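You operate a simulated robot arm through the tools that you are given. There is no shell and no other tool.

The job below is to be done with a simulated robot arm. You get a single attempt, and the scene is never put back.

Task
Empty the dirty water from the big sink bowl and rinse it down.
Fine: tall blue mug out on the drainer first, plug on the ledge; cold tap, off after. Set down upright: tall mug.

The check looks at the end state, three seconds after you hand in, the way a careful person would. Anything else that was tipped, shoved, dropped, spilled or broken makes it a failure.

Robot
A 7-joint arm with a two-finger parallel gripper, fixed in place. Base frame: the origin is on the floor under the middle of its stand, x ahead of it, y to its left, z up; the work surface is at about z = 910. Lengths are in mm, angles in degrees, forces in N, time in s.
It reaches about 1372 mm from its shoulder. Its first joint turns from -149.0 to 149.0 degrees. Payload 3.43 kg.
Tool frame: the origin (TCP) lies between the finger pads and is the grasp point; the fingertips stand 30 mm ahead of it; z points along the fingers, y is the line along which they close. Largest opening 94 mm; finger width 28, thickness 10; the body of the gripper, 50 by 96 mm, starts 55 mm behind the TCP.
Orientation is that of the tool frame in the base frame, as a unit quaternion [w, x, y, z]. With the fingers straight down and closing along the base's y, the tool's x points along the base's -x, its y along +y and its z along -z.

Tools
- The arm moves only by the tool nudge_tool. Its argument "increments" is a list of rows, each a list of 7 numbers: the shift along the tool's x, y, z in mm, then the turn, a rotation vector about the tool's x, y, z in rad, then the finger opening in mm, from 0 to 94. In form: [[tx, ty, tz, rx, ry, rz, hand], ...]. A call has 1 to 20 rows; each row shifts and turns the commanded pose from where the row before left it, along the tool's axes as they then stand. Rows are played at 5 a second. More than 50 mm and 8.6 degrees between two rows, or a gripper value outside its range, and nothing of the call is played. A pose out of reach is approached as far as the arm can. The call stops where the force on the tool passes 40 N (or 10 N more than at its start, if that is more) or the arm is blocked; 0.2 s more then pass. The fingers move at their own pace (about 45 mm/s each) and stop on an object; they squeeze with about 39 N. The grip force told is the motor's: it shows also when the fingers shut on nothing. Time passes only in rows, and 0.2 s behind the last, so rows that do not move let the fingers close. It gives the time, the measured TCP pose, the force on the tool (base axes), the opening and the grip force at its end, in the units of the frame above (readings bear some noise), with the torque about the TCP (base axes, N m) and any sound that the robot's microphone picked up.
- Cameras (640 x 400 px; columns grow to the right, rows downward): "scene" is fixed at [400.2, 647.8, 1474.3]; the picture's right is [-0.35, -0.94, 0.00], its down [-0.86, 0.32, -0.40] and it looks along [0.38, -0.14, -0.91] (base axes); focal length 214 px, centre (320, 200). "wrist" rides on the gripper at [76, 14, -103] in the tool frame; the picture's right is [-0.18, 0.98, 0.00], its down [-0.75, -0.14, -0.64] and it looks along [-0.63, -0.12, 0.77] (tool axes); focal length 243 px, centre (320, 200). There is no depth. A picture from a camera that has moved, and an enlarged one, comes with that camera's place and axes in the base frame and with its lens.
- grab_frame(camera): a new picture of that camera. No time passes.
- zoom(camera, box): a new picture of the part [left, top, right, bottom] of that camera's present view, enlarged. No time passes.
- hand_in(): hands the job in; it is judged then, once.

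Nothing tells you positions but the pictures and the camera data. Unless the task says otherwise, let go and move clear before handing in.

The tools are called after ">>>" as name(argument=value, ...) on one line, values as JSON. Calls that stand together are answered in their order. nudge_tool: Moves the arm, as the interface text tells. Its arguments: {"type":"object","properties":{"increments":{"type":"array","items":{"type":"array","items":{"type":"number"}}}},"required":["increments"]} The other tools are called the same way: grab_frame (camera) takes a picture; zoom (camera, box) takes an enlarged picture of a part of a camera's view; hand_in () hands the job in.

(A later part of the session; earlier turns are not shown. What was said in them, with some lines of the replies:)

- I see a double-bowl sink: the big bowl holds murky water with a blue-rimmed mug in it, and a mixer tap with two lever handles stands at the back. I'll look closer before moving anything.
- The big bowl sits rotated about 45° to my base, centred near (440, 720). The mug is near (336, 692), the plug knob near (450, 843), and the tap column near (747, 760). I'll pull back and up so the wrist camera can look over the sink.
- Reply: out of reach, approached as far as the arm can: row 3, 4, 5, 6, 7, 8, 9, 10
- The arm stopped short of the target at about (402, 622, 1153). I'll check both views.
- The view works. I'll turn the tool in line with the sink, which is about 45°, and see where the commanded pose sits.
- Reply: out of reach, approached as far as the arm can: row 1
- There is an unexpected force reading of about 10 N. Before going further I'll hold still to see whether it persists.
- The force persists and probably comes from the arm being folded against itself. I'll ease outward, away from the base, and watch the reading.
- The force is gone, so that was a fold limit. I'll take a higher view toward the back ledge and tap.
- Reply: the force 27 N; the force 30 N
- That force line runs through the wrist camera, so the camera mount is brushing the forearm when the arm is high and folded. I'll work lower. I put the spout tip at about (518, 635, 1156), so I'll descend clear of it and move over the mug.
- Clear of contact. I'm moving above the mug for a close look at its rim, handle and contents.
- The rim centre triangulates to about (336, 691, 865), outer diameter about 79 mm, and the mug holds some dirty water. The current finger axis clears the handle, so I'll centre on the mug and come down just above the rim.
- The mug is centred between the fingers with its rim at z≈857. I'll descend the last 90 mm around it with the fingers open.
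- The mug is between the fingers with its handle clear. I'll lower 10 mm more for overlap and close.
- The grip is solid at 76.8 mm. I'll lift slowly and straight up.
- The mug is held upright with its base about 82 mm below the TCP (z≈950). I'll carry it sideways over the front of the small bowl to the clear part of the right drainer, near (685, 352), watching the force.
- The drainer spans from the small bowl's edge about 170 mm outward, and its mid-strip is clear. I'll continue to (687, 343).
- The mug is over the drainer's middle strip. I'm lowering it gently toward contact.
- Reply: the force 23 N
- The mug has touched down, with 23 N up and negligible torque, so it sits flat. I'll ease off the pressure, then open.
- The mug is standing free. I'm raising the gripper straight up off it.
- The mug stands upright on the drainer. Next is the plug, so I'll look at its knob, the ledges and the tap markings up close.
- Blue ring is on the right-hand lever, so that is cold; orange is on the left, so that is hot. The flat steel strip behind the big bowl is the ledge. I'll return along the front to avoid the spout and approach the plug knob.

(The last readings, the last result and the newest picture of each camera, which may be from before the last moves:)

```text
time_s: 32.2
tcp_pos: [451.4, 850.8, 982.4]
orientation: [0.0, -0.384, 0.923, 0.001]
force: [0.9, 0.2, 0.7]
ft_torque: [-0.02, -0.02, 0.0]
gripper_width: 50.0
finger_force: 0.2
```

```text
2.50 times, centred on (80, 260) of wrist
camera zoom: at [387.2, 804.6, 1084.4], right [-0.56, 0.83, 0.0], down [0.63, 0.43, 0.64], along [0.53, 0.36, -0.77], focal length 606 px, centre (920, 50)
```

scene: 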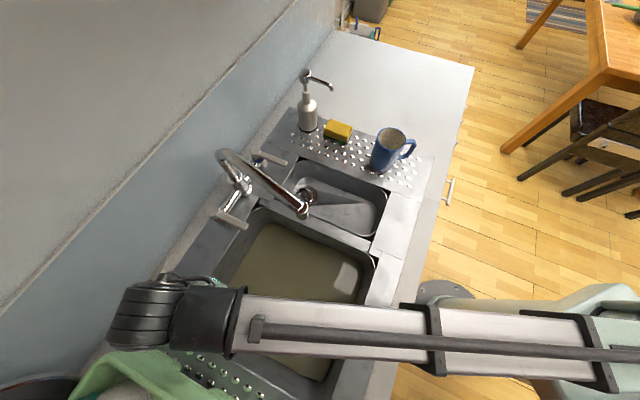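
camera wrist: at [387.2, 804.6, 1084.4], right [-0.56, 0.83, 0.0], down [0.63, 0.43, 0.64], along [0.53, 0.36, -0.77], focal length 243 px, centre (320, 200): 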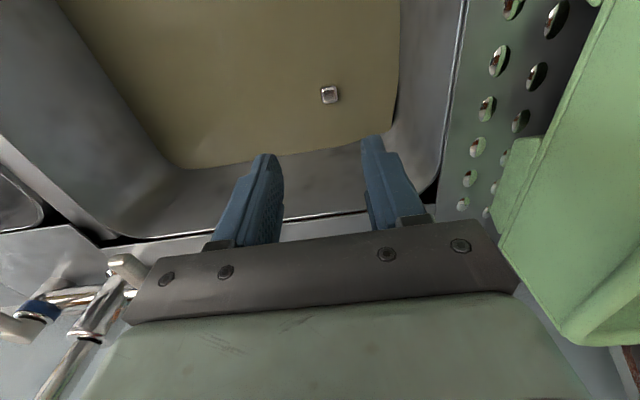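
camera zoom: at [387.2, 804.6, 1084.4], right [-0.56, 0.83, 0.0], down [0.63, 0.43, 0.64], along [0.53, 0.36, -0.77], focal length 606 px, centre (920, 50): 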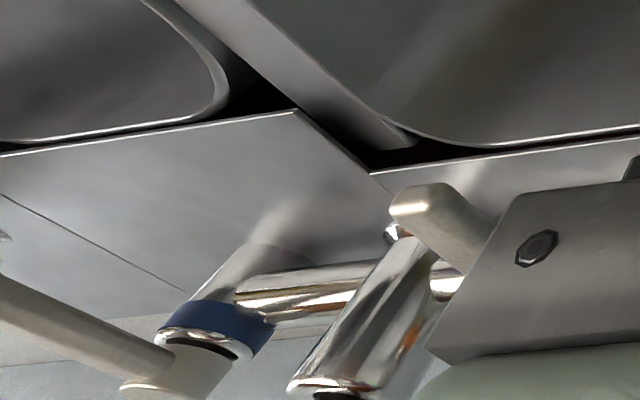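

The water turns out to be shallow: the knob top is at about (456, 865, 780) and the bowl floor at z≈755. The knob is a small square block aligned with my fingers. I'll centre and descend partway, then check again.

>>> nudge_tool(increments=[[-7, 4, 15, 0, 0, 0, 50], [-6, 3, 25, 0, 0, 0, 50], [0, 0, 25, 0, 0, 0, 50], [0, 0, 25, 0, 0, 0, 50], [0, 0, 25, 0, 0, 0, 50], [0, 0, 15, 0, 0, 0, 50], [0, 0, 0, 0, 0, 0, 50]])

>>> grab_frame(camera="wrist")

>>> zoom(camera="scene", box=[80, 200, 400, 400])

```text
time_s: 33.8
tcp_pos: [455.8, 863.7, 850.9]
orientation: [0.0, -0.383, 0.924, 0.0]
force: [0.0, 0.3, -0.6]
ft_torque: [0.01, 0.02, -0.01]
gripper_width: 50.0
finger_force: 0.0
```

```text
taken
camera wrist: at [391.1, 819.2, 953.2], right [-0.56, 0.83, 0.0], down [0.63, 0.43, 0.64], along [0.53, 0.36, -0.77], focal length 243 px, centre (320, 200)
```

wrist: 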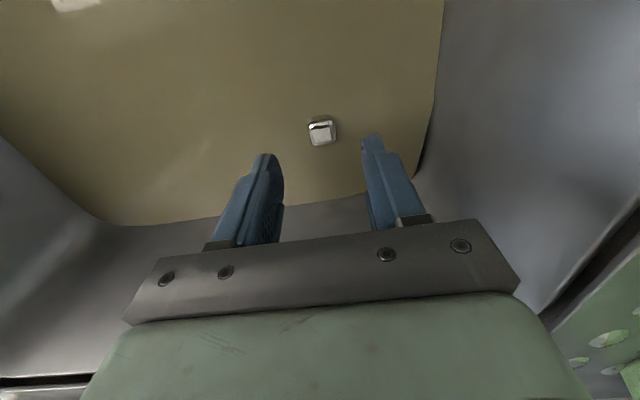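

```text
2.00 times, centred on (240, 300) of scene
camera zoom: at [400.2, 647.8, 1474.3], right [-0.35, -0.94, 0.0], down [-0.86, 0.32, -0.4], along [0.38, -0.14, -0.91], focal length 429 px, centre (480, 0)
```

zoom: 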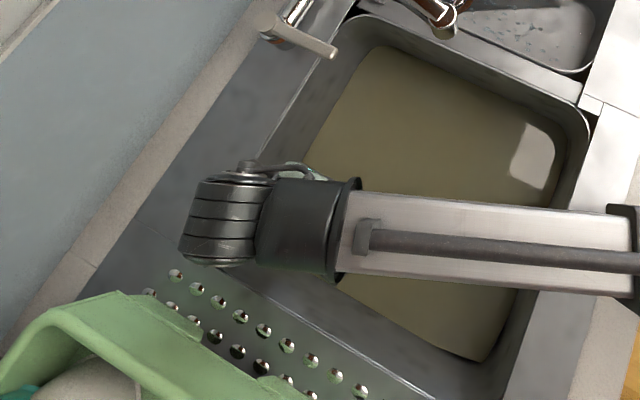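

Knob is dead-centre between the fingers. I'm descending to TCP z≈796.

>>> nudge_tool(increments=[[0, 1, 18, 0, 0, 0, 50], [0, 1, 18, 0, 0, 0, 50], [0, 0, 12, 0, 0, 0, 50], [0, 0, 7, 0, 0, 0, 50], [0, 0, 0, 0, 0, 0, 50]])

>>> grab_frame(camera="wrist")

```text
time_s: 35.0
tcp_pos: [452.8, 865.1, 795.2]
orientation: [0.0, -0.382, 0.924, 0.0]
force: [-0.1, -0.6, -0.5]
ft_torque: [-0.02, 0.0, 0.0]
gripper_width: 50.1
finger_force: 0.1
```

```text
taken
camera wrist: at [389.1, 820.2, 898.7], right [-0.56, 0.83, 0.0], down [0.63, 0.43, 0.64], along [0.53, 0.36, -0.77], focal length 243 px, centre (320, 200)
```

wrist: 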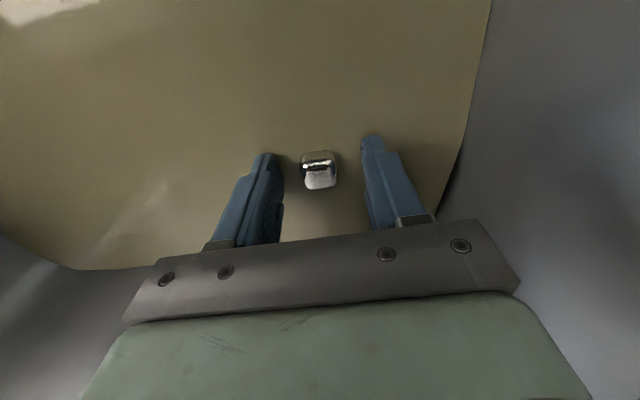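

>>> nudge_tool(increments=[[0, 0, 4, 0, 0, 0, 50], [0, 0, 0, 0, 0, 0, 35], [0, 0, 0, 0, 0, 0, 20], [0, 0, 0, 0, 0, 0, 5], [0, 0, 0, 0, 0, 0, 5], [0, 0, 0, 0, 0, 0, 5]])

>>> grab_frame(camera="wrist")

```text
time_s: 36.4
tcp_pos: [453.6, 865.1, 792.3]
orientation: [0.0, -0.382, 0.924, 0.0]
force: [-0.1, -0.8, -0.3]
ft_torque: [-0.02, 0.0, -0.01]
gripper_width: 20.9
finger_force: 39.0
```

```text
taken
camera wrist: at [389.2, 820.4, 894.7], right [-0.56, 0.83, 0.0], down [0.63, 0.43, 0.64], along [0.53, 0.36, -0.77], focal length 243 px, centre (320, 200)
```

wrist: 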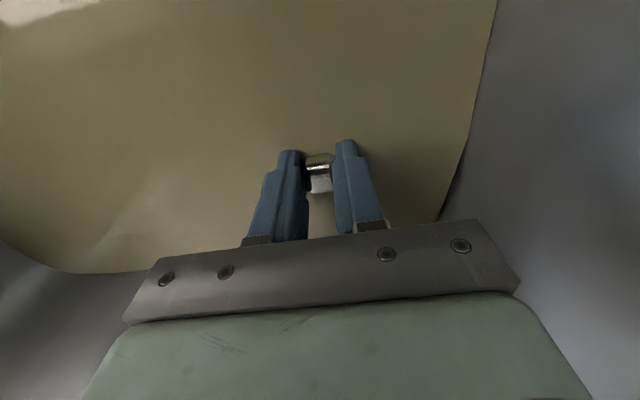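

The knob is gripped at 21 mm wide. I'm pulling straight up slowly.

>>> nudge_tool(increments=[[0, 0, -3, 0, 0, 0, 5], [0, 0, -4, 0, 0, 0, 5], [0, 0, -6, 0, 0, 0, 5], [0, 0, -8, 0, 0, 0, 5], [0, 0, -10, 0, 0, 0, 5], [0, 0, 0, 0, 0, 0, 5]])

>>> grab_frame(camera="wrist")

```text
time_s: 37.8
tcp_pos: [454.0, 865.4, 822.9]
orientation: [0.0, -0.383, 0.924, 0.0]
force: [0.4, 0.1, -0.2]
ft_torque: [0.0, 0.04, 0.02]
gripper_width: 20.6
finger_force: 39.1
```

```text
taken
camera wrist: at [389.2, 820.1, 925.8], right [-0.56, 0.83, 0.0], down [0.63, 0.43, 0.64], along [0.53, 0.36, -0.77], focal length 243 px, centre (320, 200)
```

wrist: 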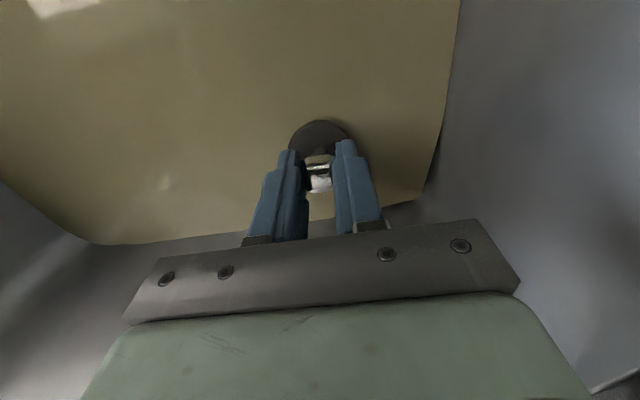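

The plug is out and hanging from the fingers. I'll raise it clear of the rim and carry it toward the back ledge.

>>> nudge_tool(increments=[[0, 0, -12, 0, 0, 0, 5], [0, 0, -20, 0, 0, 0, 5], [0, 0, -25, 0, 0, 0, 5], [0, 0, -25, 0, 0, 0, 5], [0, 0, -25, 0, 0, 0, 5], [0, 0, -25, 0, 0, 0, 5], [0, 0, -25, 0, 0, 0, 5], [0, 0, -10, 0, 0, 0, 5], [0, 0, 0, 0, 0, 0, 5]])

>>> grab_frame(camera="wrist")

>>> grab_frame(camera="scene")

```text
time_s: 39.8
tcp_pos: [453.9, 866.1, 990.7]
orientation: [-0.001, -0.383, 0.924, 0.0]
force: [-0.1, -0.3, -0.5]
ft_torque: [0.02, 0.01, -0.05]
gripper_width: 20.9
finger_force: 38.7
```

```text
taken
camera wrist: at [389.4, 820.3, 1092.7], right [-0.56, 0.83, 0.0], down [0.63, 0.43, 0.64], along [0.53, 0.36, -0.77], focal length 243 px, centre (320, 200)
```

wrist: 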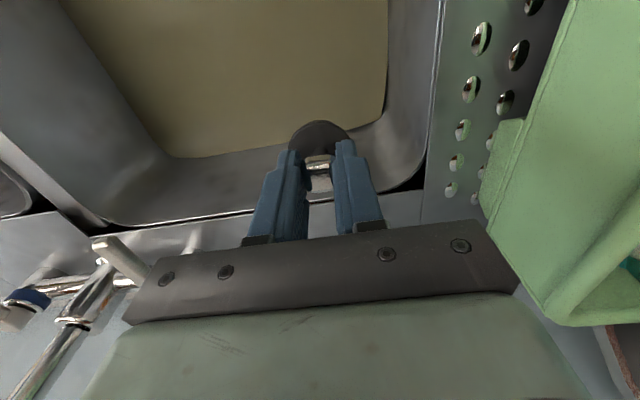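

```text
taken
```

scene: 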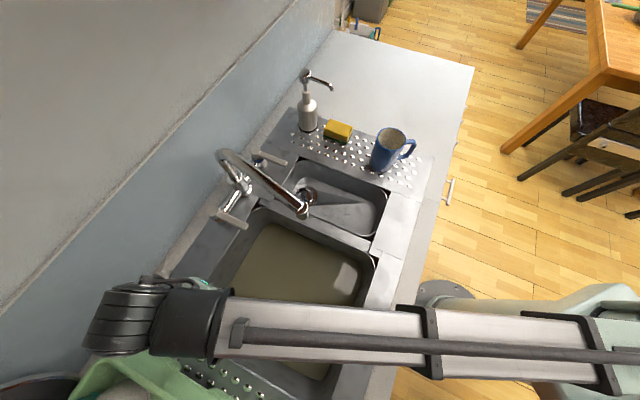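

Next I'll shift back over the ledge strip, to about L=263, F=1045 in sink coordinates, keeping the plug about 30 mm above it.

>>> nudge_tool(increments=[[-15, -4, 0, 0, 0, 0, 5], [-22, -6, 0, 0, 0, 0, 5], [-25, -6, 0, 0, 0, 0, 5], [-25, -6, 0, 0, 0, 0, 5], [-15, -4, 0, 0, 0, 0, 5], [-10, -2, 0, 0, 0, 0, 5], [0, 0, 0, 0, 0, 0, 5]])

>>> grab_frame(camera="wrist")

>>> grab_frame(camera="scene")

```text
time_s: 41.4
tcp_pos: [553.2, 924.0, 989.1]
orientation: [0.0, -0.382, 0.924, 0.0]
force: [0.7, -0.4, -1.3]
ft_torque: [0.01, 0.03, 0.03]
gripper_width: 21.0
finger_force: 38.8
```

```text
taken
camera wrist: at [488.6, 879.5, 1092.9], right [-0.56, 0.83, 0.0], down [0.63, 0.43, 0.64], along [0.53, 0.36, -0.77], focal length 243 px, centre (320, 200)
```

wrist: 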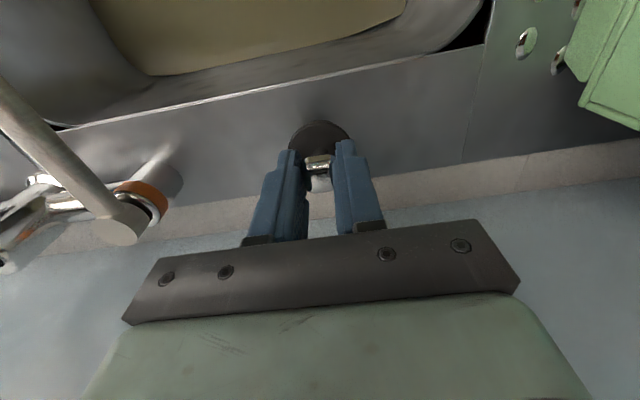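

```text
taken
```

scene: 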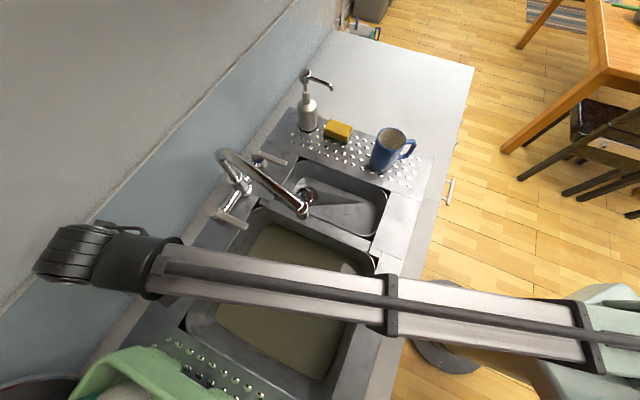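

The plug is over the steel ledge, which spans F≈1009–1099, well inside its width. I'm lowering to contact in small steps.

>>> nudge_tool(increments=[[0, 0, 8, 0, 0, 0, 5], [0, 0, 8, 0, 0, 0, 5], [0, 0, 5, 0, 0, 0, 5], [0, 0, 0, 0, 0, 0, 5]])

>>> zoom(camera="wrist", box=[240, 60, 400, 190])

```text
time_s: 42.4
tcp_pos: [552.1, 924.1, 968.9]
orientation: [-0.001, -0.383, 0.924, 0.0]
force: [0.2, -0.6, -0.5]
ft_torque: [0.02, -0.01, -0.01]
gripper_width: 20.7
finger_force: 38.8
```

```text
3.08 times, centred on (320, 125) of wrist
camera zoom: at [488.5, 879.4, 1071.9], right [-0.56, 0.83, 0.0], down [0.63, 0.43, 0.64], along [0.53, 0.36, -0.77], focal length 746 px, centre (320, 431)
```

zoom: 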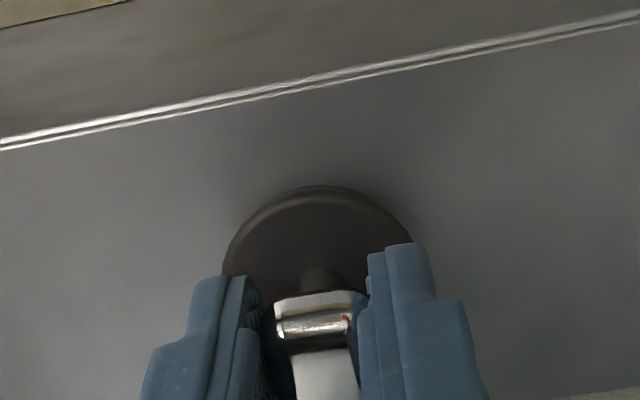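

>>> nudge_tool(increments=[[-4, 0, 2, 0, 0, 0, 5], [-4, 0, 2, 0, 0, 0, 5], [0, 0, 2, 0, 0, 0, 5], [0, 0, 0, 0, 0, 0, 5]])

```text
time_s: 43.4
tcp_pos: [559.2, 929.8, 963.8]
orientation: [0.001, -0.383, 0.924, 0.001]
force: [0.6, 1.5, 10.6]
ft_torque: [0.0, 0.0, 0.0]
gripper_width: 20.8
finger_force: 38.7
```

Contact at z≈964 with 10 N. The plug is on the ledge; I'll release it.

>>> nudge_tool(increments=[[0, 0, -0.6, 0, 0, 0, 5], [0, 0, 0, 0, 0, 0, 26], [0, 0, 0, 0, 0, 0, 36], [0, 0, 0, 0, 0, 0, 50], [0, 0, 0, 0, 0, 0, 50]])

>>> grab_frame(camera="wrist")

```text
time_s: 44.6
tcp_pos: [558.1, 930.4, 963.4]
orientation: [0.0, -0.383, 0.924, 0.0]
force: [0.3, -0.3, 0.0]
ft_torque: [-0.03, 0.01, 0.01]
gripper_width: 49.9
finger_force: 0.1
```

```text
taken
camera wrist: at [494.1, 885.3, 1066.3], right [-0.56, 0.83, 0.0], down [0.63, 0.43, 0.64], along [0.53, 0.36, -0.77], focal length 243 px, centre (320, 200)
```

wrist: 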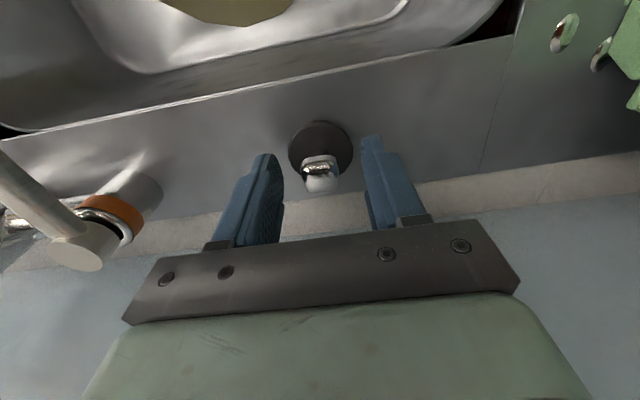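

The plug stands on the ledge and the water is visibly draining. I'm raising straight up and checking.

>>> nudge_tool(increments=[[0, 0, -8, 0, 0, 0, 50], [0, 0, -15, 0, 0, 0, 50], [0, 0, -20, 0, 0, 0, 50], [0, 0, -20, 0, 0, 0, 50], [10, 0, -15, 0, 0, 0, 50], [20, 0, 0, 0, 0, 0, 50], [25, 0, 0, 0, 0, 0, 50]])

>>> grab_frame(camera="wrist")

>>> grab_frame(camera="scene")

```text
time_s: 46.2
tcp_pos: [520.1, 891.8, 1040.7]
orientation: [0.0, -0.383, 0.924, 0.0]
force: [0.9, -1.5, -0.4]
ft_torque: [0.01, 0.04, 0.0]
gripper_width: 50.3
finger_force: 0.0
```

```text
taken
camera wrist: at [455.3, 846.6, 1144.4], right [-0.56, 0.83, 0.0], down [0.63, 0.43, 0.64], along [0.53, 0.36, -0.77], focal length 243 px, centre (320, 200)
```

wrist: 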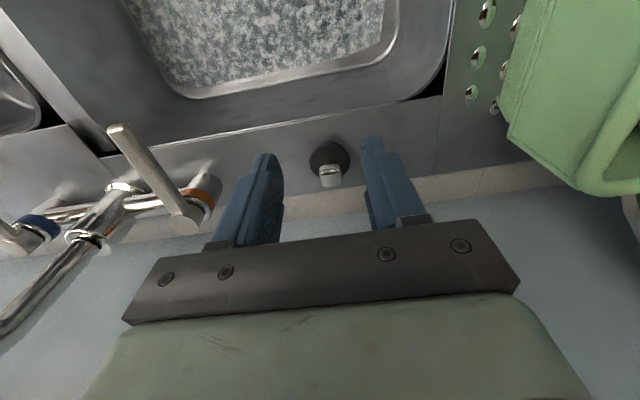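

```text
taken
```

scene: 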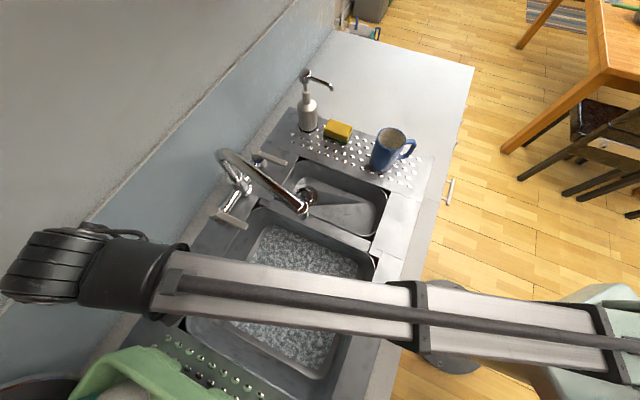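

The dirty water has drained, leaving scum on the bowl floor that needs rinsing. The cold lever runs from its hub near (803, 693) to its end near (746, 625) at z≈970. I'll go round the front, look at the bowl on the way, then go to the cold lever.

>>> nudge_tool(increments=[[20, 0, 0, 0, 0, 0, 50], [38, 0, 0, 0, 0, 0, 50], [40, 0, 0, 0, 0, 0, 50], [40, 0, 0, 0, 0, 0, 50], [40, 0, 0, 0, 0, 0, 50], [40, -10, 0, 0, 0, 0, 50], [35, -20, 0, 0, 0, 0, 50], [20, -30, 0, 0, 0, 0, 50]])

>>> grab_frame(camera="wrist")

>>> grab_frame(camera="scene")

```text
time_s: 48.0
tcp_pos: [368.6, 654.2, 1040.1]
orientation: [0.0, -0.382, 0.924, 0.0]
force: [0.6, 0.2, 0.4]
ft_torque: [0.04, 0.01, 0.0]
gripper_width: 50.2
finger_force: 0.1
```

```text
taken
camera wrist: at [304.0, 610.3, 1143.5], right [-0.56, 0.83, 0.0], down [0.63, 0.43, 0.64], along [0.53, 0.36, -0.77], focal length 243 px, centre (320, 200)
```

wrist: 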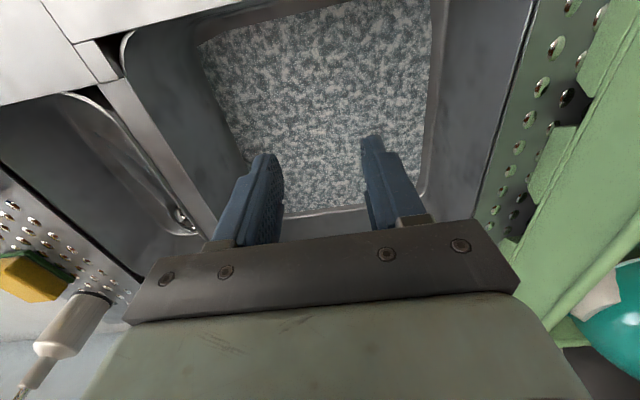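

```text
taken
```

scene: 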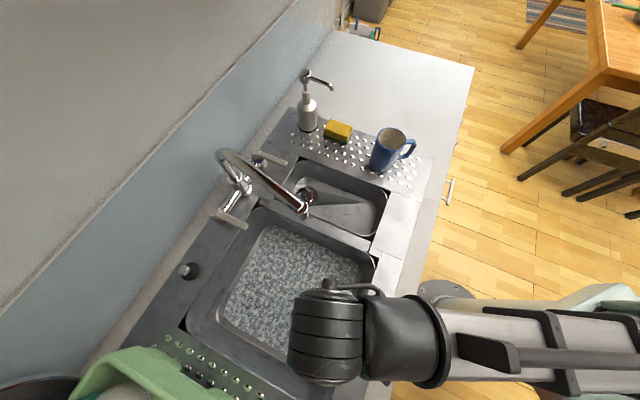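

The bowl is empty except for scum, and the plug is upright on the ledge. I'm heading round the front to the cold lever.

>>> nudge_tool(increments=[[0, -20, 0, 0, 0, 0, 50], [0, -36, 0, 0, 0, 0, 50], [0, -38, 0, 0, 0, 0, 50], [0, -38, 0, 0, 0, 0, 50], [0, -38, 0, 0, 0, 0, 50], [0, -38, 0, 0, 0, 0, 50], [0, -38, 0, 0, 0, 0, 50], [0, -26, 0, 0, 0, 0, 50], [-10, -12, 0, 0, 0, 0, 50], [-30, 0, 0, 0, 0, 0, 50], [-38, 0, 0, 0, 0, 0, 50], [-38, 0, 0, 0, 0, 0, 50], [-24, 0, 0, 0, 0, 0, 50]])

>>> grab_frame(camera="wrist")

>>> grab_frame(camera="scene")

```text
time_s: 50.8
tcp_pos: [668.3, 554.6, 1041.6]
orientation: [0.001, -0.383, 0.924, 0.0]
force: [0.9, 0.1, 0.1]
ft_torque: [0.04, 0.02, 0.01]
gripper_width: 50.3
finger_force: 0.1
```

```text
taken
camera wrist: at [603.7, 509.3, 1144.7], right [-0.56, 0.83, 0.0], down [0.63, 0.43, 0.64], along [0.53, 0.36, -0.77], focal length 243 px, centre (320, 200)
```

wrist: 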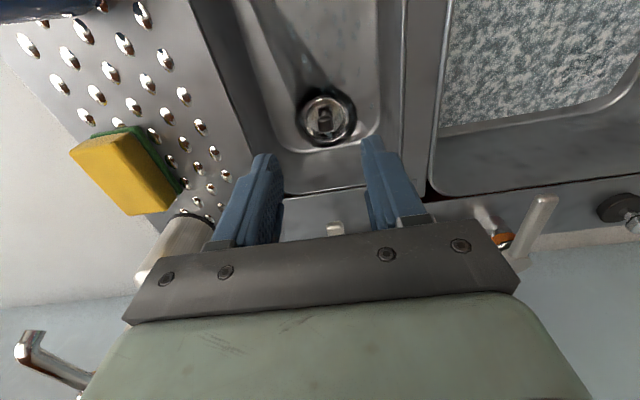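

```text
taken
```

scene: 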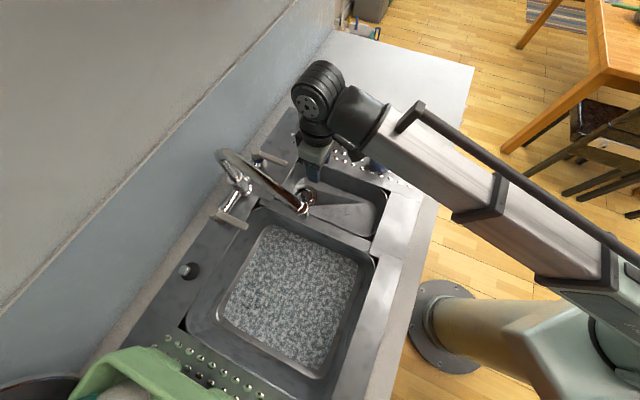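

The cold lever end is at about (750, 627, 967), pointing straight to the front. I'll straddle it loosely with the fingers near its end.

>>> nudge_tool(increments=[[-15, -1, 0, 0, 0, 0, 50], [-30, -1, 0, 0, 0, 0, 50], [-35, -1, 0, 0, 0, 0, 50], [-30, -1, 0, 0, 0, 0, 50], [-10, 0, 0, 0, 0, 0, 50], [0, 0, 0, 0, 0, 0, 50]])

>>> grab_frame(camera="wrist")

>>> zoom(camera="scene", box=[200, 60, 400, 240])

```text
time_s: 52.2
tcp_pos: [756.5, 635.8, 1042.1]
orientation: [-0.001, -0.383, 0.924, 0.0]
force: [0.0, 0.0, 0.7]
ft_torque: [0.02, 0.0, -0.03]
gripper_width: 49.8
finger_force: 0.0
```

```text
taken
camera wrist: at [691.7, 590.4, 1144.7], right [-0.56, 0.83, 0.0], down [0.63, 0.43, 0.64], along [0.53, 0.36, -0.77], focal length 243 px, centre (320, 200)
```

wrist: 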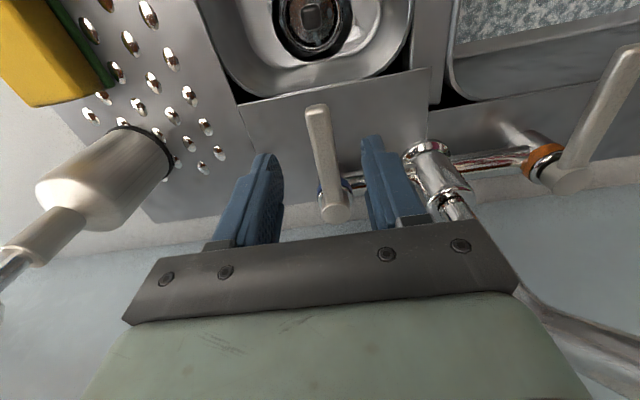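

```text
2.22 times, centred on (300, 150) of scene
camera zoom: at [400.2, 647.8, 1474.3], right [-0.35, -0.94, 0.0], down [-0.86, 0.32, -0.4], along [0.38, -0.14, -0.91], focal length 477 px, centre (364, 311)
```

zoom: 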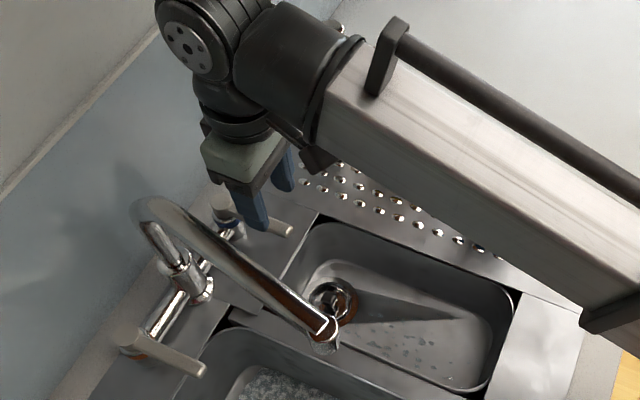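

The lever is centred between the open fingers. I'm descending to straddle it.

>>> nudge_tool(increments=[[0, 0, 15, 0, 0, 0, 50], [0, 0, 20, 0, 0, 0, 50], [0, 0, 18, 0, 0, 0, 50], [0, 0, 12, 0, 0, 0, 50], [0, 0, 0, 0, 0, 0, 50]])

>>> grab_frame(camera="wrist")

```text
time_s: 53.4
tcp_pos: [756.9, 635.8, 977.3]
orientation: [0.0, -0.383, 0.924, -0.001]
force: [0.1, 0.6, 0.2]
ft_torque: [0.01, -0.03, 0.01]
gripper_width: 50.3
finger_force: 0.0
```

```text
taken
camera wrist: at [691.8, 591.2, 1079.5], right [-0.56, 0.83, 0.0], down [0.63, 0.43, 0.64], along [0.53, 0.36, -0.77], focal length 243 px, centre (320, 200)
```

wrist: 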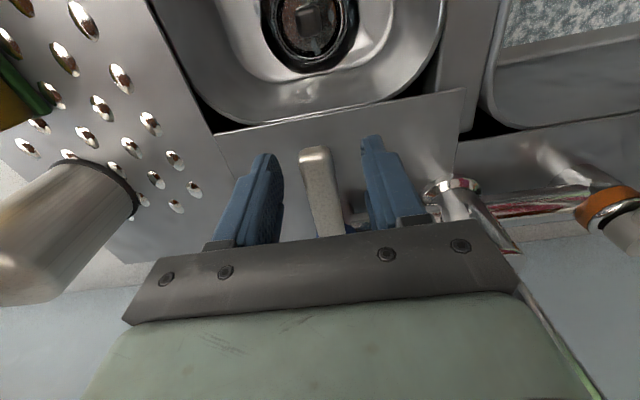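

The lever sits between the fingers. I'll close the gap slightly and nudge it outward along its arc, watching force and sound to see if it turns that way.

>>> nudge_tool(increments=[[0, 0, 3, 0, 0, 0, 28], [0, 0, 0, 0, 0, 0, 28], [-0.3, -7, 0, 0, 0, -0.0873, 28], [-0.3, -7, 0, 0, 0, -0.0873, 28], [0, 0, 0, 0, 0, 0, 28]])

>>> grab_frame(camera="wrist")

```text
time_s: 54.6
tcp_pos: [767.6, 626.7, 973.5]
orientation: [0.0, -0.461, 0.887, 0.0]
force: [-0.1, 0.0, 0.2]
ft_torque: [0.0, 0.02, 0.0]
gripper_width: 28.0
finger_force: 0.1
```

```text
taken
camera wrist: at [711.4, 571.5, 1076.5], right [-0.7, 0.71, 0.0], down [0.55, 0.54, 0.64], along [0.46, 0.45, -0.77], focal length 243 px, centre (320, 200)
```

wrist: 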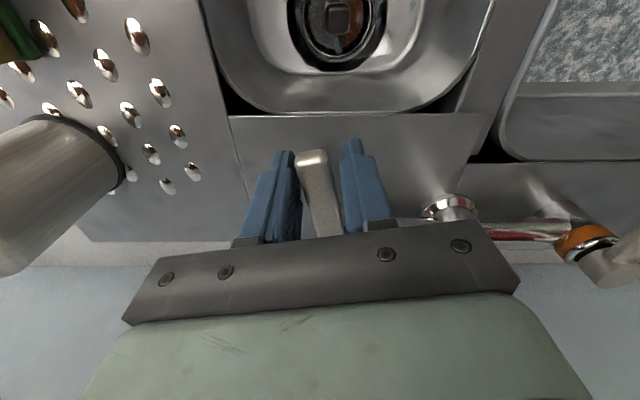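

>>> nudge_tool(increments=[[-0.3, -7, 0, 0, 0, -0.0873, 28], [-0.3, -7, 0, 0, 0, -0.0873, 28], [-0.3, -7, 0, 0, 0, -0.0873, 28], [0, 0, 0, 0, 0, 0, 28]])

>>> grab_frame(camera="wrist")

>>> grab_frame(camera="scene")

```text
time_s: 55.6
tcp_pos: [787.1, 617.4, 973.9]
orientation: [0.0, -0.573, 0.82, 0.001]
force: [-0.4, -0.1, -0.7]
ft_torque: [-0.01, 0.01, -0.02]
gripper_width: 28.1
finger_force: 0.1
```

```text
taken
camera wrist: at [745.9, 549.4, 1076.7], right [-0.86, 0.51, 0.0], down [0.39, 0.66, 0.64], along [0.33, 0.55, -0.77], focal length 243 px, centre (320, 200)
```

wrist: 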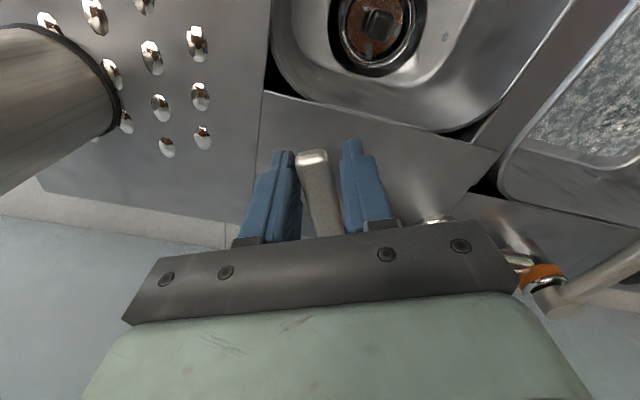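

```text
taken
```

scene: 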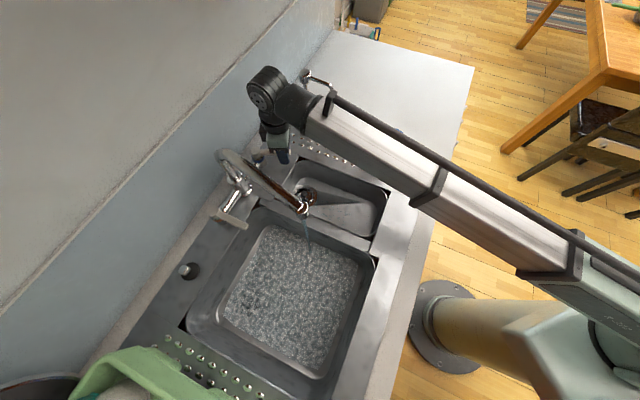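

The lever is turning freely and a thin stream has started. I'll check where it lands.

>>> zoom(camera="scene", box=[220, 180, 400, 300])

>>> zoom(camera="scene", box=[160, 180, 400, 400])

```text
3.33 times, centred on (310, 240) of scene
camera zoom: at [400.2, 647.8, 1474.3], right [-0.35, -0.94, 0.0], down [-0.86, 0.32, -0.4], along [0.38, -0.14, -0.91], focal length 715 px, centre (353, 67)
```

zoom: 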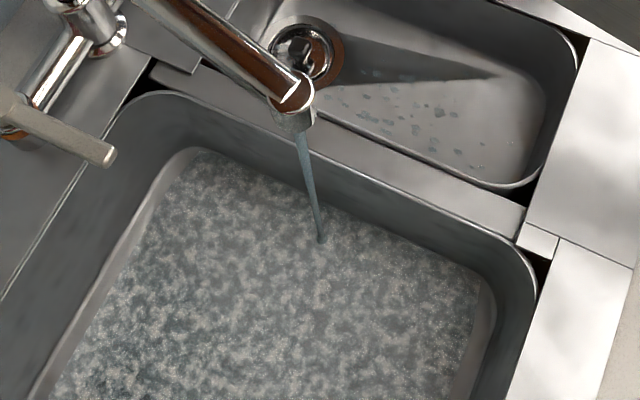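

```text
1.82 times, centred on (280, 290) of scene
camera zoom: at [400.2, 647.8, 1474.3], right [-0.35, -0.94, 0.0], down [-0.86, 0.32, -0.4], along [0.38, -0.14, -0.91], focal length 390 px, centre (393, 36)
```

zoom: 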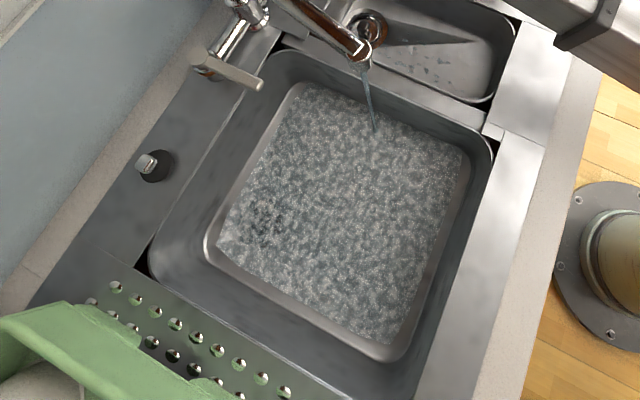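

The stream lands inside the big bowl. I'll open the cold lever further for a proper flow, keeping track of the turn so I can reverse it.

>>> nudge_tool(increments=[[-0.3, -7, 0, 0, 0, -0.0873, 28], [-0.3, -7, 0, 0, 0, -0.0873, 28], [-0.3, -7, 0, 0, 0, -0.0873, 28], [-0.3, -7, 0, 0, 0, -0.0873, 28], [0, 0, 0, 0, 0, 0, 28], [0, 0, 0, 0, 0, 0, 28]])

>>> grab_frame(camera="wrist")

>>> zoom(camera="scene", box=[160, 180, 400, 400])

```text
time_s: 57.0
tcp_pos: [813.4, 612.0, 973.4]
orientation: [0.0, -0.707, 0.707, 0.0]
force: [-0.1, -0.3, 0.3]
ft_torque: [0.02, 0.0, 0.0]
gripper_width: 28.0
finger_force: 0.0
```

```text
taken
camera wrist: at [798.5, 535.0, 1076.8], right [-0.98, 0.18, 0.0], down [0.14, 0.75, 0.64], along [0.12, 0.63, -0.77], focal length 243 px, centre (320, 200)
```

wrist: 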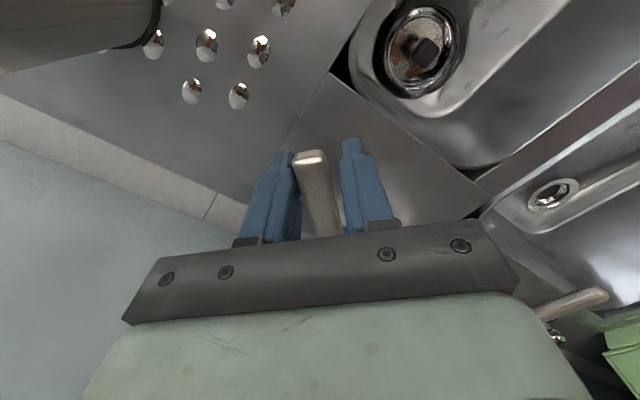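

```text
1.82 times, centred on (280, 290) of scene
camera zoom: at [400.2, 647.8, 1474.3], right [-0.35, -0.94, 0.0], down [-0.86, 0.32, -0.4], along [0.38, -0.14, -0.91], focal length 390 px, centre (393, 36)
```

zoom: 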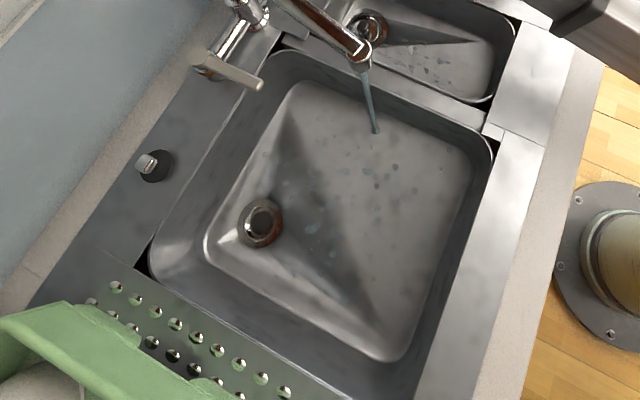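

The scum has washed away already and the drain is visible. I'll let the cold water run a few seconds more and inspect closely.

>>> nudge_tool(increments=[[0, 0, 0, 0, 0, 0, 28], [0, 0, 0, 0, 0, 0, 28], [0, 0, 0, 0, 0, 0, 28], [0, 0, 0, 0, 0, 0, 28], [0, 0, 0, 0, 0, 0, 28], [0, 0, 0, 0, 0, 0, 28], [0, 0, 0, 0, 0, 0, 28], [0, 0, 0, 0, 0, 0, 28], [0, 0, 0, 0, 0, 0, 28], [0, 0, 0, 0, 0, 0, 28], [0, 0, 0, 0, 0, 0, 28], [0, 0, 0, 0, 0, 0, 28], [0, 0, 0, 0, 0, 0, 28], [0, 0, 0, 0, 0, 0, 28], [0, 0, 0, 0, 0, 0, 28], [0, 0, 0, 0, 0, 0, 28], [0, 0, 0, 0, 0, 0, 28], [0, 0, 0, 0, 0, 0, 28], [0, 0, 0, 0, 0, 0, 28], [0, 0, 0, 0, 0, 0, 28]])

>>> zoom(camera="scene", box=[220, 200, 320, 300])

>>> zoom(camera="scene", box=[280, 220, 400, 320])

>>> zoom(camera="scene", box=[180, 280, 360, 400])

```text
time_s: 61.2
tcp_pos: [813.1, 612.1, 973.0]
orientation: [0.0, 0.707, -0.707, 0.0]
force: [0.0, -0.1, 0.4]
ft_torque: [-0.02, 0.02, -0.01]
gripper_width: 28.2
finger_force: 0.0
```

```text
4.00 times, centred on (270, 250) of scene
camera zoom: at [400.2, 647.8, 1474.3], right [-0.35, -0.94, 0.0], down [-0.86, 0.32, -0.4], along [0.38, -0.14, -0.91], focal length 858 px, centre (520, 0)
```

zoom: 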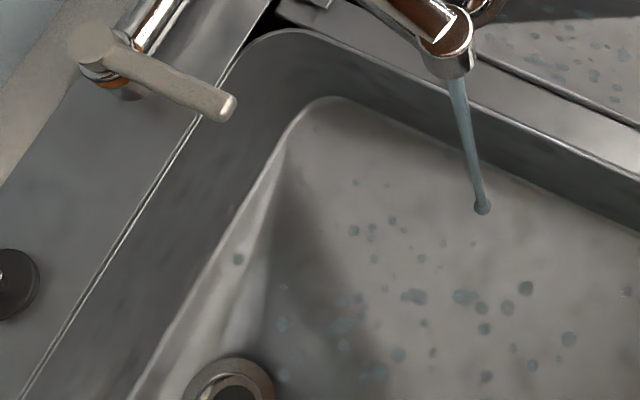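

```text
4.00 times, centred on (340, 270) of scene
camera zoom: at [400.2, 647.8, 1474.3], right [-0.35, -0.94, 0.0], down [-0.86, 0.32, -0.4], along [0.38, -0.14, -0.91], focal length 858 px, centre (240, -80)
```

zoom: 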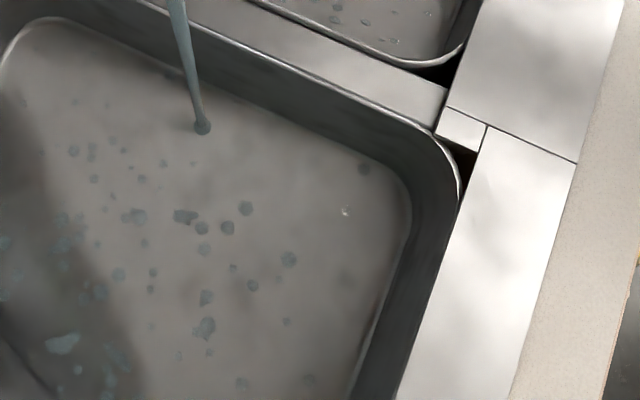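

```text
3.33 times, centred on (270, 340) of scene
camera zoom: at [400.2, 647.8, 1474.3], right [-0.35, -0.94, 0.0], down [-0.86, 0.32, -0.4], along [0.38, -0.14, -0.91], focal length 715 px, centre (487, -267)
```

zoom: 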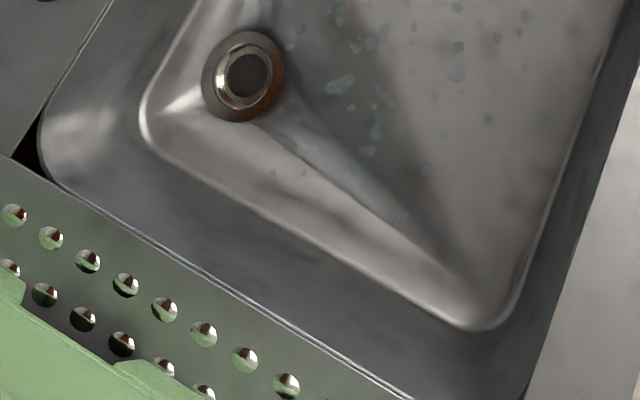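

The bowl is rinsed clean, with only clear droplets left. I'll turn the cold lever back along the same arc to shut it off.

>>> nudge_tool(increments=[[-0.3, 7, 0, 0, 0, 0.0873, 28], [-0.3, 7, 0, 0, 0, 0.0873, 28], [-0.3, 7, 0, 0, 0, 0.0873, 28], [-0.3, 7, 0, 0, 0, 0.0873, 28], [-0.3, 7, 0, 0, 0, 0.0873, 28], [-0.3, 7, 0, 0, 0, 0.0873, 28], [-0.3, 7, 0, 0, 0, 0.0873, 28], [-0.3, 7, 0, 0, 0, 0.0873, 28], [-0.3, 7, 0, 0, 0, 0.0873, 28], [0, 0, 0, 0, 0, 0, 28]])

>>> grab_frame(camera="wrist")

>>> zoom(camera="scene", box=[220, 180, 400, 300])

```text
time_s: 63.4
tcp_pos: [757.1, 636.3, 974.0]
orientation: [0.0, -0.382, 0.924, 0.0]
force: [0.5, -0.6, 0.6]
ft_torque: [0.01, 0.01, -0.01]
gripper_width: 27.9
finger_force: 0.2
```

```text
taken
camera wrist: at [691.8, 591.1, 1076.6], right [-0.56, 0.83, 0.0], down [0.63, 0.43, 0.64], along [0.53, 0.36, -0.77], focal length 243 px, centre (320, 200)
```

wrist: 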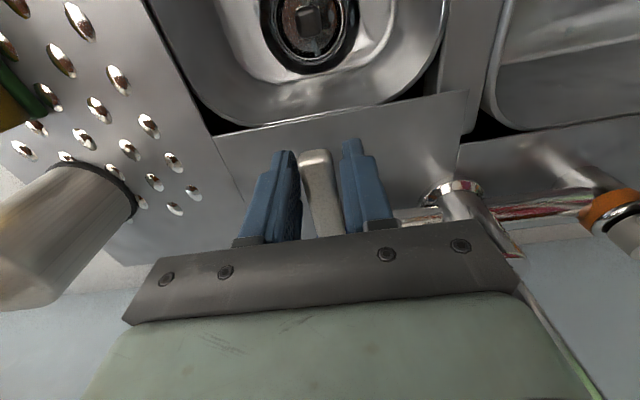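

```text
3.33 times, centred on (310, 240) of scene
camera zoom: at [400.2, 647.8, 1474.3], right [-0.35, -0.94, 0.0], down [-0.86, 0.32, -0.4], along [0.38, -0.14, -0.91], focal length 715 px, centre (353, 67)
```

zoom: 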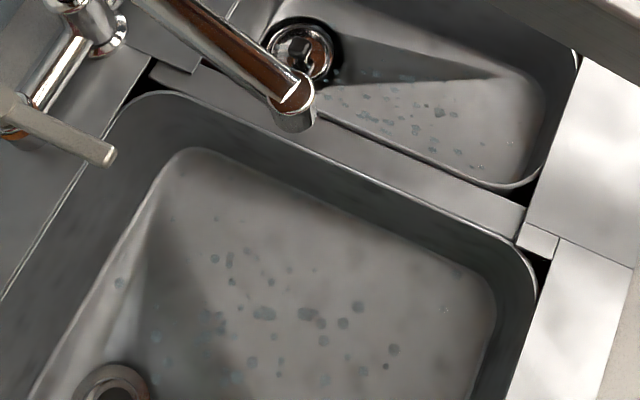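

The stream has stopped. I'll press the lever gently a little further to make sure it is fully against its closed stop.

>>> nudge_tool(increments=[[0, 1.5, 0, 0, 0, 0.0187, 28], [0, 1.5, 0, 0, 0, 0.0187, 28], [0, 1.5, 0, 0, 0, 0.0187, 28], [0, 0, 0, 0, 0, 0, 28]])

>>> zoom(camera="wrist", box=[230, 130, 410, 250])

```text
time_s: 64.4
tcp_pos: [753.5, 638.5, 972.9]
orientation: [0.001, -0.355, 0.935, 0.0]
force: [5.2, -2.3, 1.4]
ft_torque: [-0.01, -0.01, 0.08]
gripper_width: 30.9
finger_force: 3.0
```

```text
3.33 times, centred on (320, 190) of wrist
camera zoom: at [686.6, 597.2, 1076.5], right [-0.52, 0.86, 0.0], down [0.66, 0.4, 0.64], along [0.55, 0.33, -0.77], focal length 809 px, centre (320, 233)
```

zoom: 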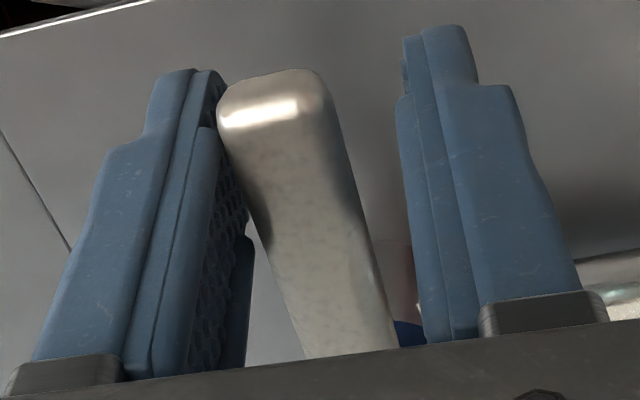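

The lever is against its closed stop, with about 6 N resisting and no flow. I'm backing off, opening, and rising clear.

>>> nudge_tool(increments=[[0, -2, 0, 0, 0, -0.028, 36], [0, -2, 0, 0, 0, -0.028, 50], [0, 0, 0, 0, 0, 0, 50], [0, 0, -15, 0, 0, 0, 50], [0, 0, -20, 0, 0, 0, 50], [0, 0, -25, 0, 0, 0, 50], [0, 0, -10, 0, 0, 0, 50]])

>>> grab_frame(camera="wrist")

>>> zoom(camera="scene", box=[200, 120, 400, 300])

```text
time_s: 66.0
tcp_pos: [756.3, 635.5, 1043.9]
orientation: [0.0, -0.382, 0.924, -0.001]
force: [-0.1, -0.8, -0.3]
ft_torque: [0.0, 0.01, -0.04]
gripper_width: 49.9
finger_force: 0.1
```

```text
taken
camera wrist: at [691.3, 591.5, 1146.7], right [-0.56, 0.83, 0.0], down [0.63, 0.43, 0.64], along [0.53, 0.36, -0.77], focal length 243 px, centre (320, 200)
```

wrist: 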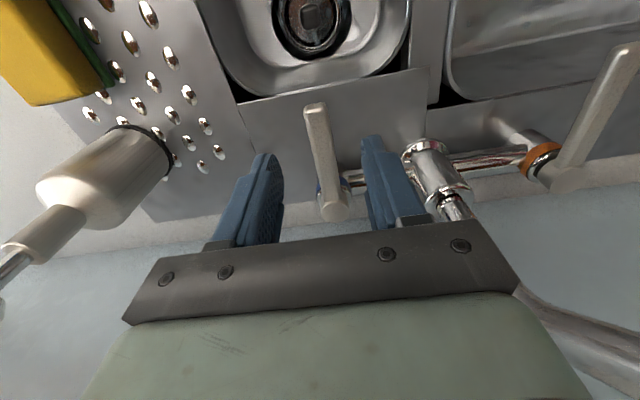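

```text
2.22 times, centred on (300, 210) of scene
camera zoom: at [400.2, 647.8, 1474.3], right [-0.35, -0.94, 0.0], down [-0.86, 0.32, -0.4], along [0.38, -0.14, -0.91], focal length 477 px, centre (364, 178)
```

zoom: 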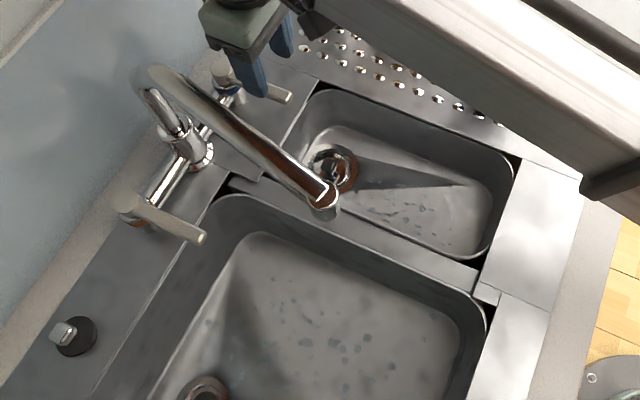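

The lever is back at its original closed angle. I'm retreating along the same corridor for a final check of everything.

>>> nudge_tool(increments=[[20, 0, 0, 0, 0, 0, 50], [36, 0, 0, 0, 0, 0, 50], [40, 0, 0, 0, 0, 0, 50], [40, 0, 0, 0, 0, 0, 50], [40, 0, 0, 0, 0, 0, 50], [36, 0, 0, 0, 0, 0, 50], [28, 10, 0, 0, 0, 0, 50], [10, 30, 0, 0, 0, 0, 50], [0, 40, 0, 0, 0, 0, 50], [0, 30, 0, 0, 0, 0, 50], [0, 10, 0, 0, 0, 0, 50]])

>>> grab_frame(camera="scene")

>>> grab_frame(camera="wrist")

>>> zoom(camera="scene", box=[280, 60, 440, 200])

>>> zoom(camera="scene", box=[160, 200, 400, 400])

```text
time_s: 68.4
tcp_pos: [495.6, 544.9, 1044.0]
orientation: [0.0, -0.382, 0.924, 0.0]
force: [0.0, 0.0, 0.3]
ft_torque: [0.01, -0.01, 0.04]
gripper_width: 49.7
finger_force: 0.1
```

```text
taken
```

scene: 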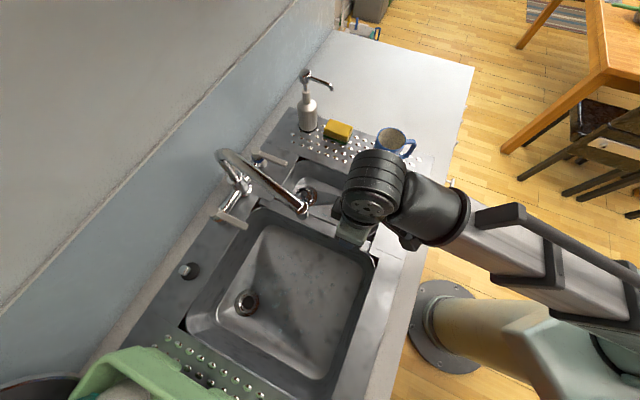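

```text
taken
camera wrist: at [430.1, 499.6, 1146.0], right [-0.56, 0.83, 0.0], down [0.63, 0.43, 0.64], along [0.53, 0.36, -0.77], focal length 243 px, centre (320, 200)
```

wrist: 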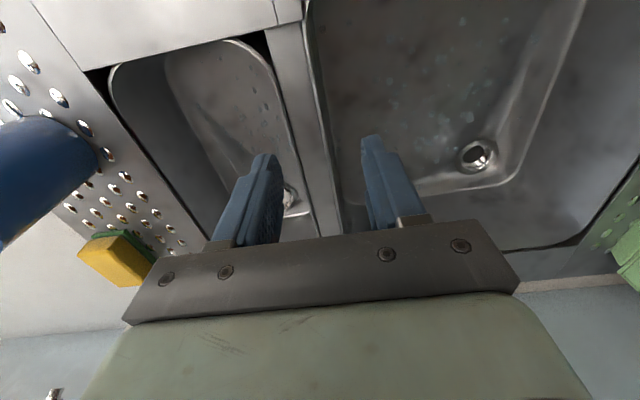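

```text
2.86 times, centred on (360, 130) of scene
camera zoom: at [400.2, 647.8, 1474.3], right [-0.35, -0.94, 0.0], down [-0.86, 0.32, -0.4], along [0.38, -0.14, -0.91], focal length 613 px, centre (206, 400)
```

zoom: 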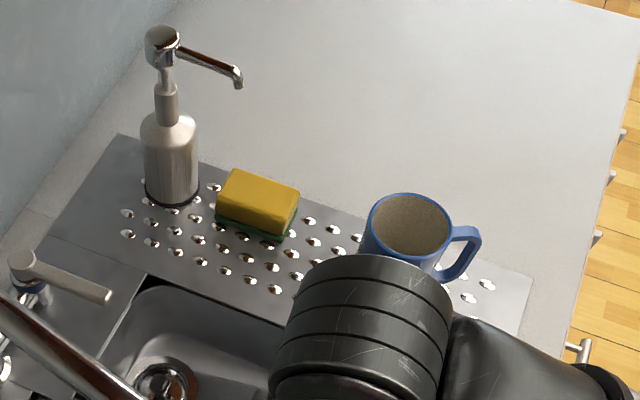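

```text
2.00 times, centred on (280, 300) of scene
camera zoom: at [400.2, 647.8, 1474.3], right [-0.35, -0.94, 0.0], down [-0.86, 0.32, -0.4], along [0.38, -0.14, -0.91], focal length 429 px, centre (400, 0)
```

zoom: 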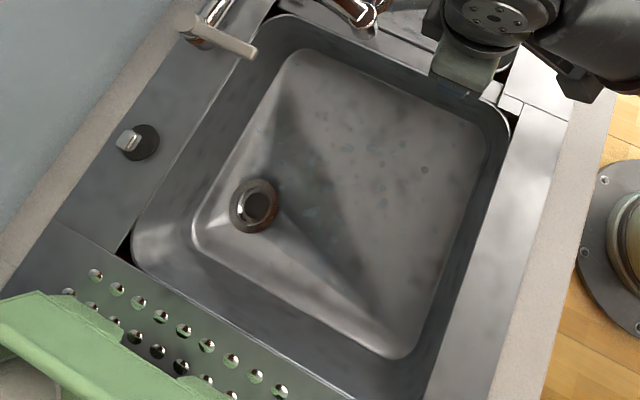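

The big bowl is empty and clean with the drain open, and the plug stands on the back ledge. The tall mug is upright on the drainer, the cold lever is shut with no stream, and the sponge, soap and rack look undisturbed. The gripper is clear, so I'm handing in.

>>> hand_in()

```text
The job is handed in.
```

The big sink bowl is drained and rinsed clean, and I've handed the job in. I haven't seen the result of the check.

- **Mug:** the tall blue mug stands upright on the right-hand drainer.
- **Plug:** it's on the flat steel ledge behind the big bowl. I took "the ledge" to mean that strip.
- **Rinse:** I ran the cold tap into the bowl until the scum was gone, leaving only clear droplets. Then I pushed the lever back against its stop, and the stream has stopped.
- **Everything else:** the soap and sponge looked undisturbed in the final pictures, as did the part of the green rack I could see. The spout wasn't moved.

Early on, the arm's wrist camera pressed against the arm itself at up to about 30 N while I was looking around. It touched nothing in the scene, and I worked lower after that.
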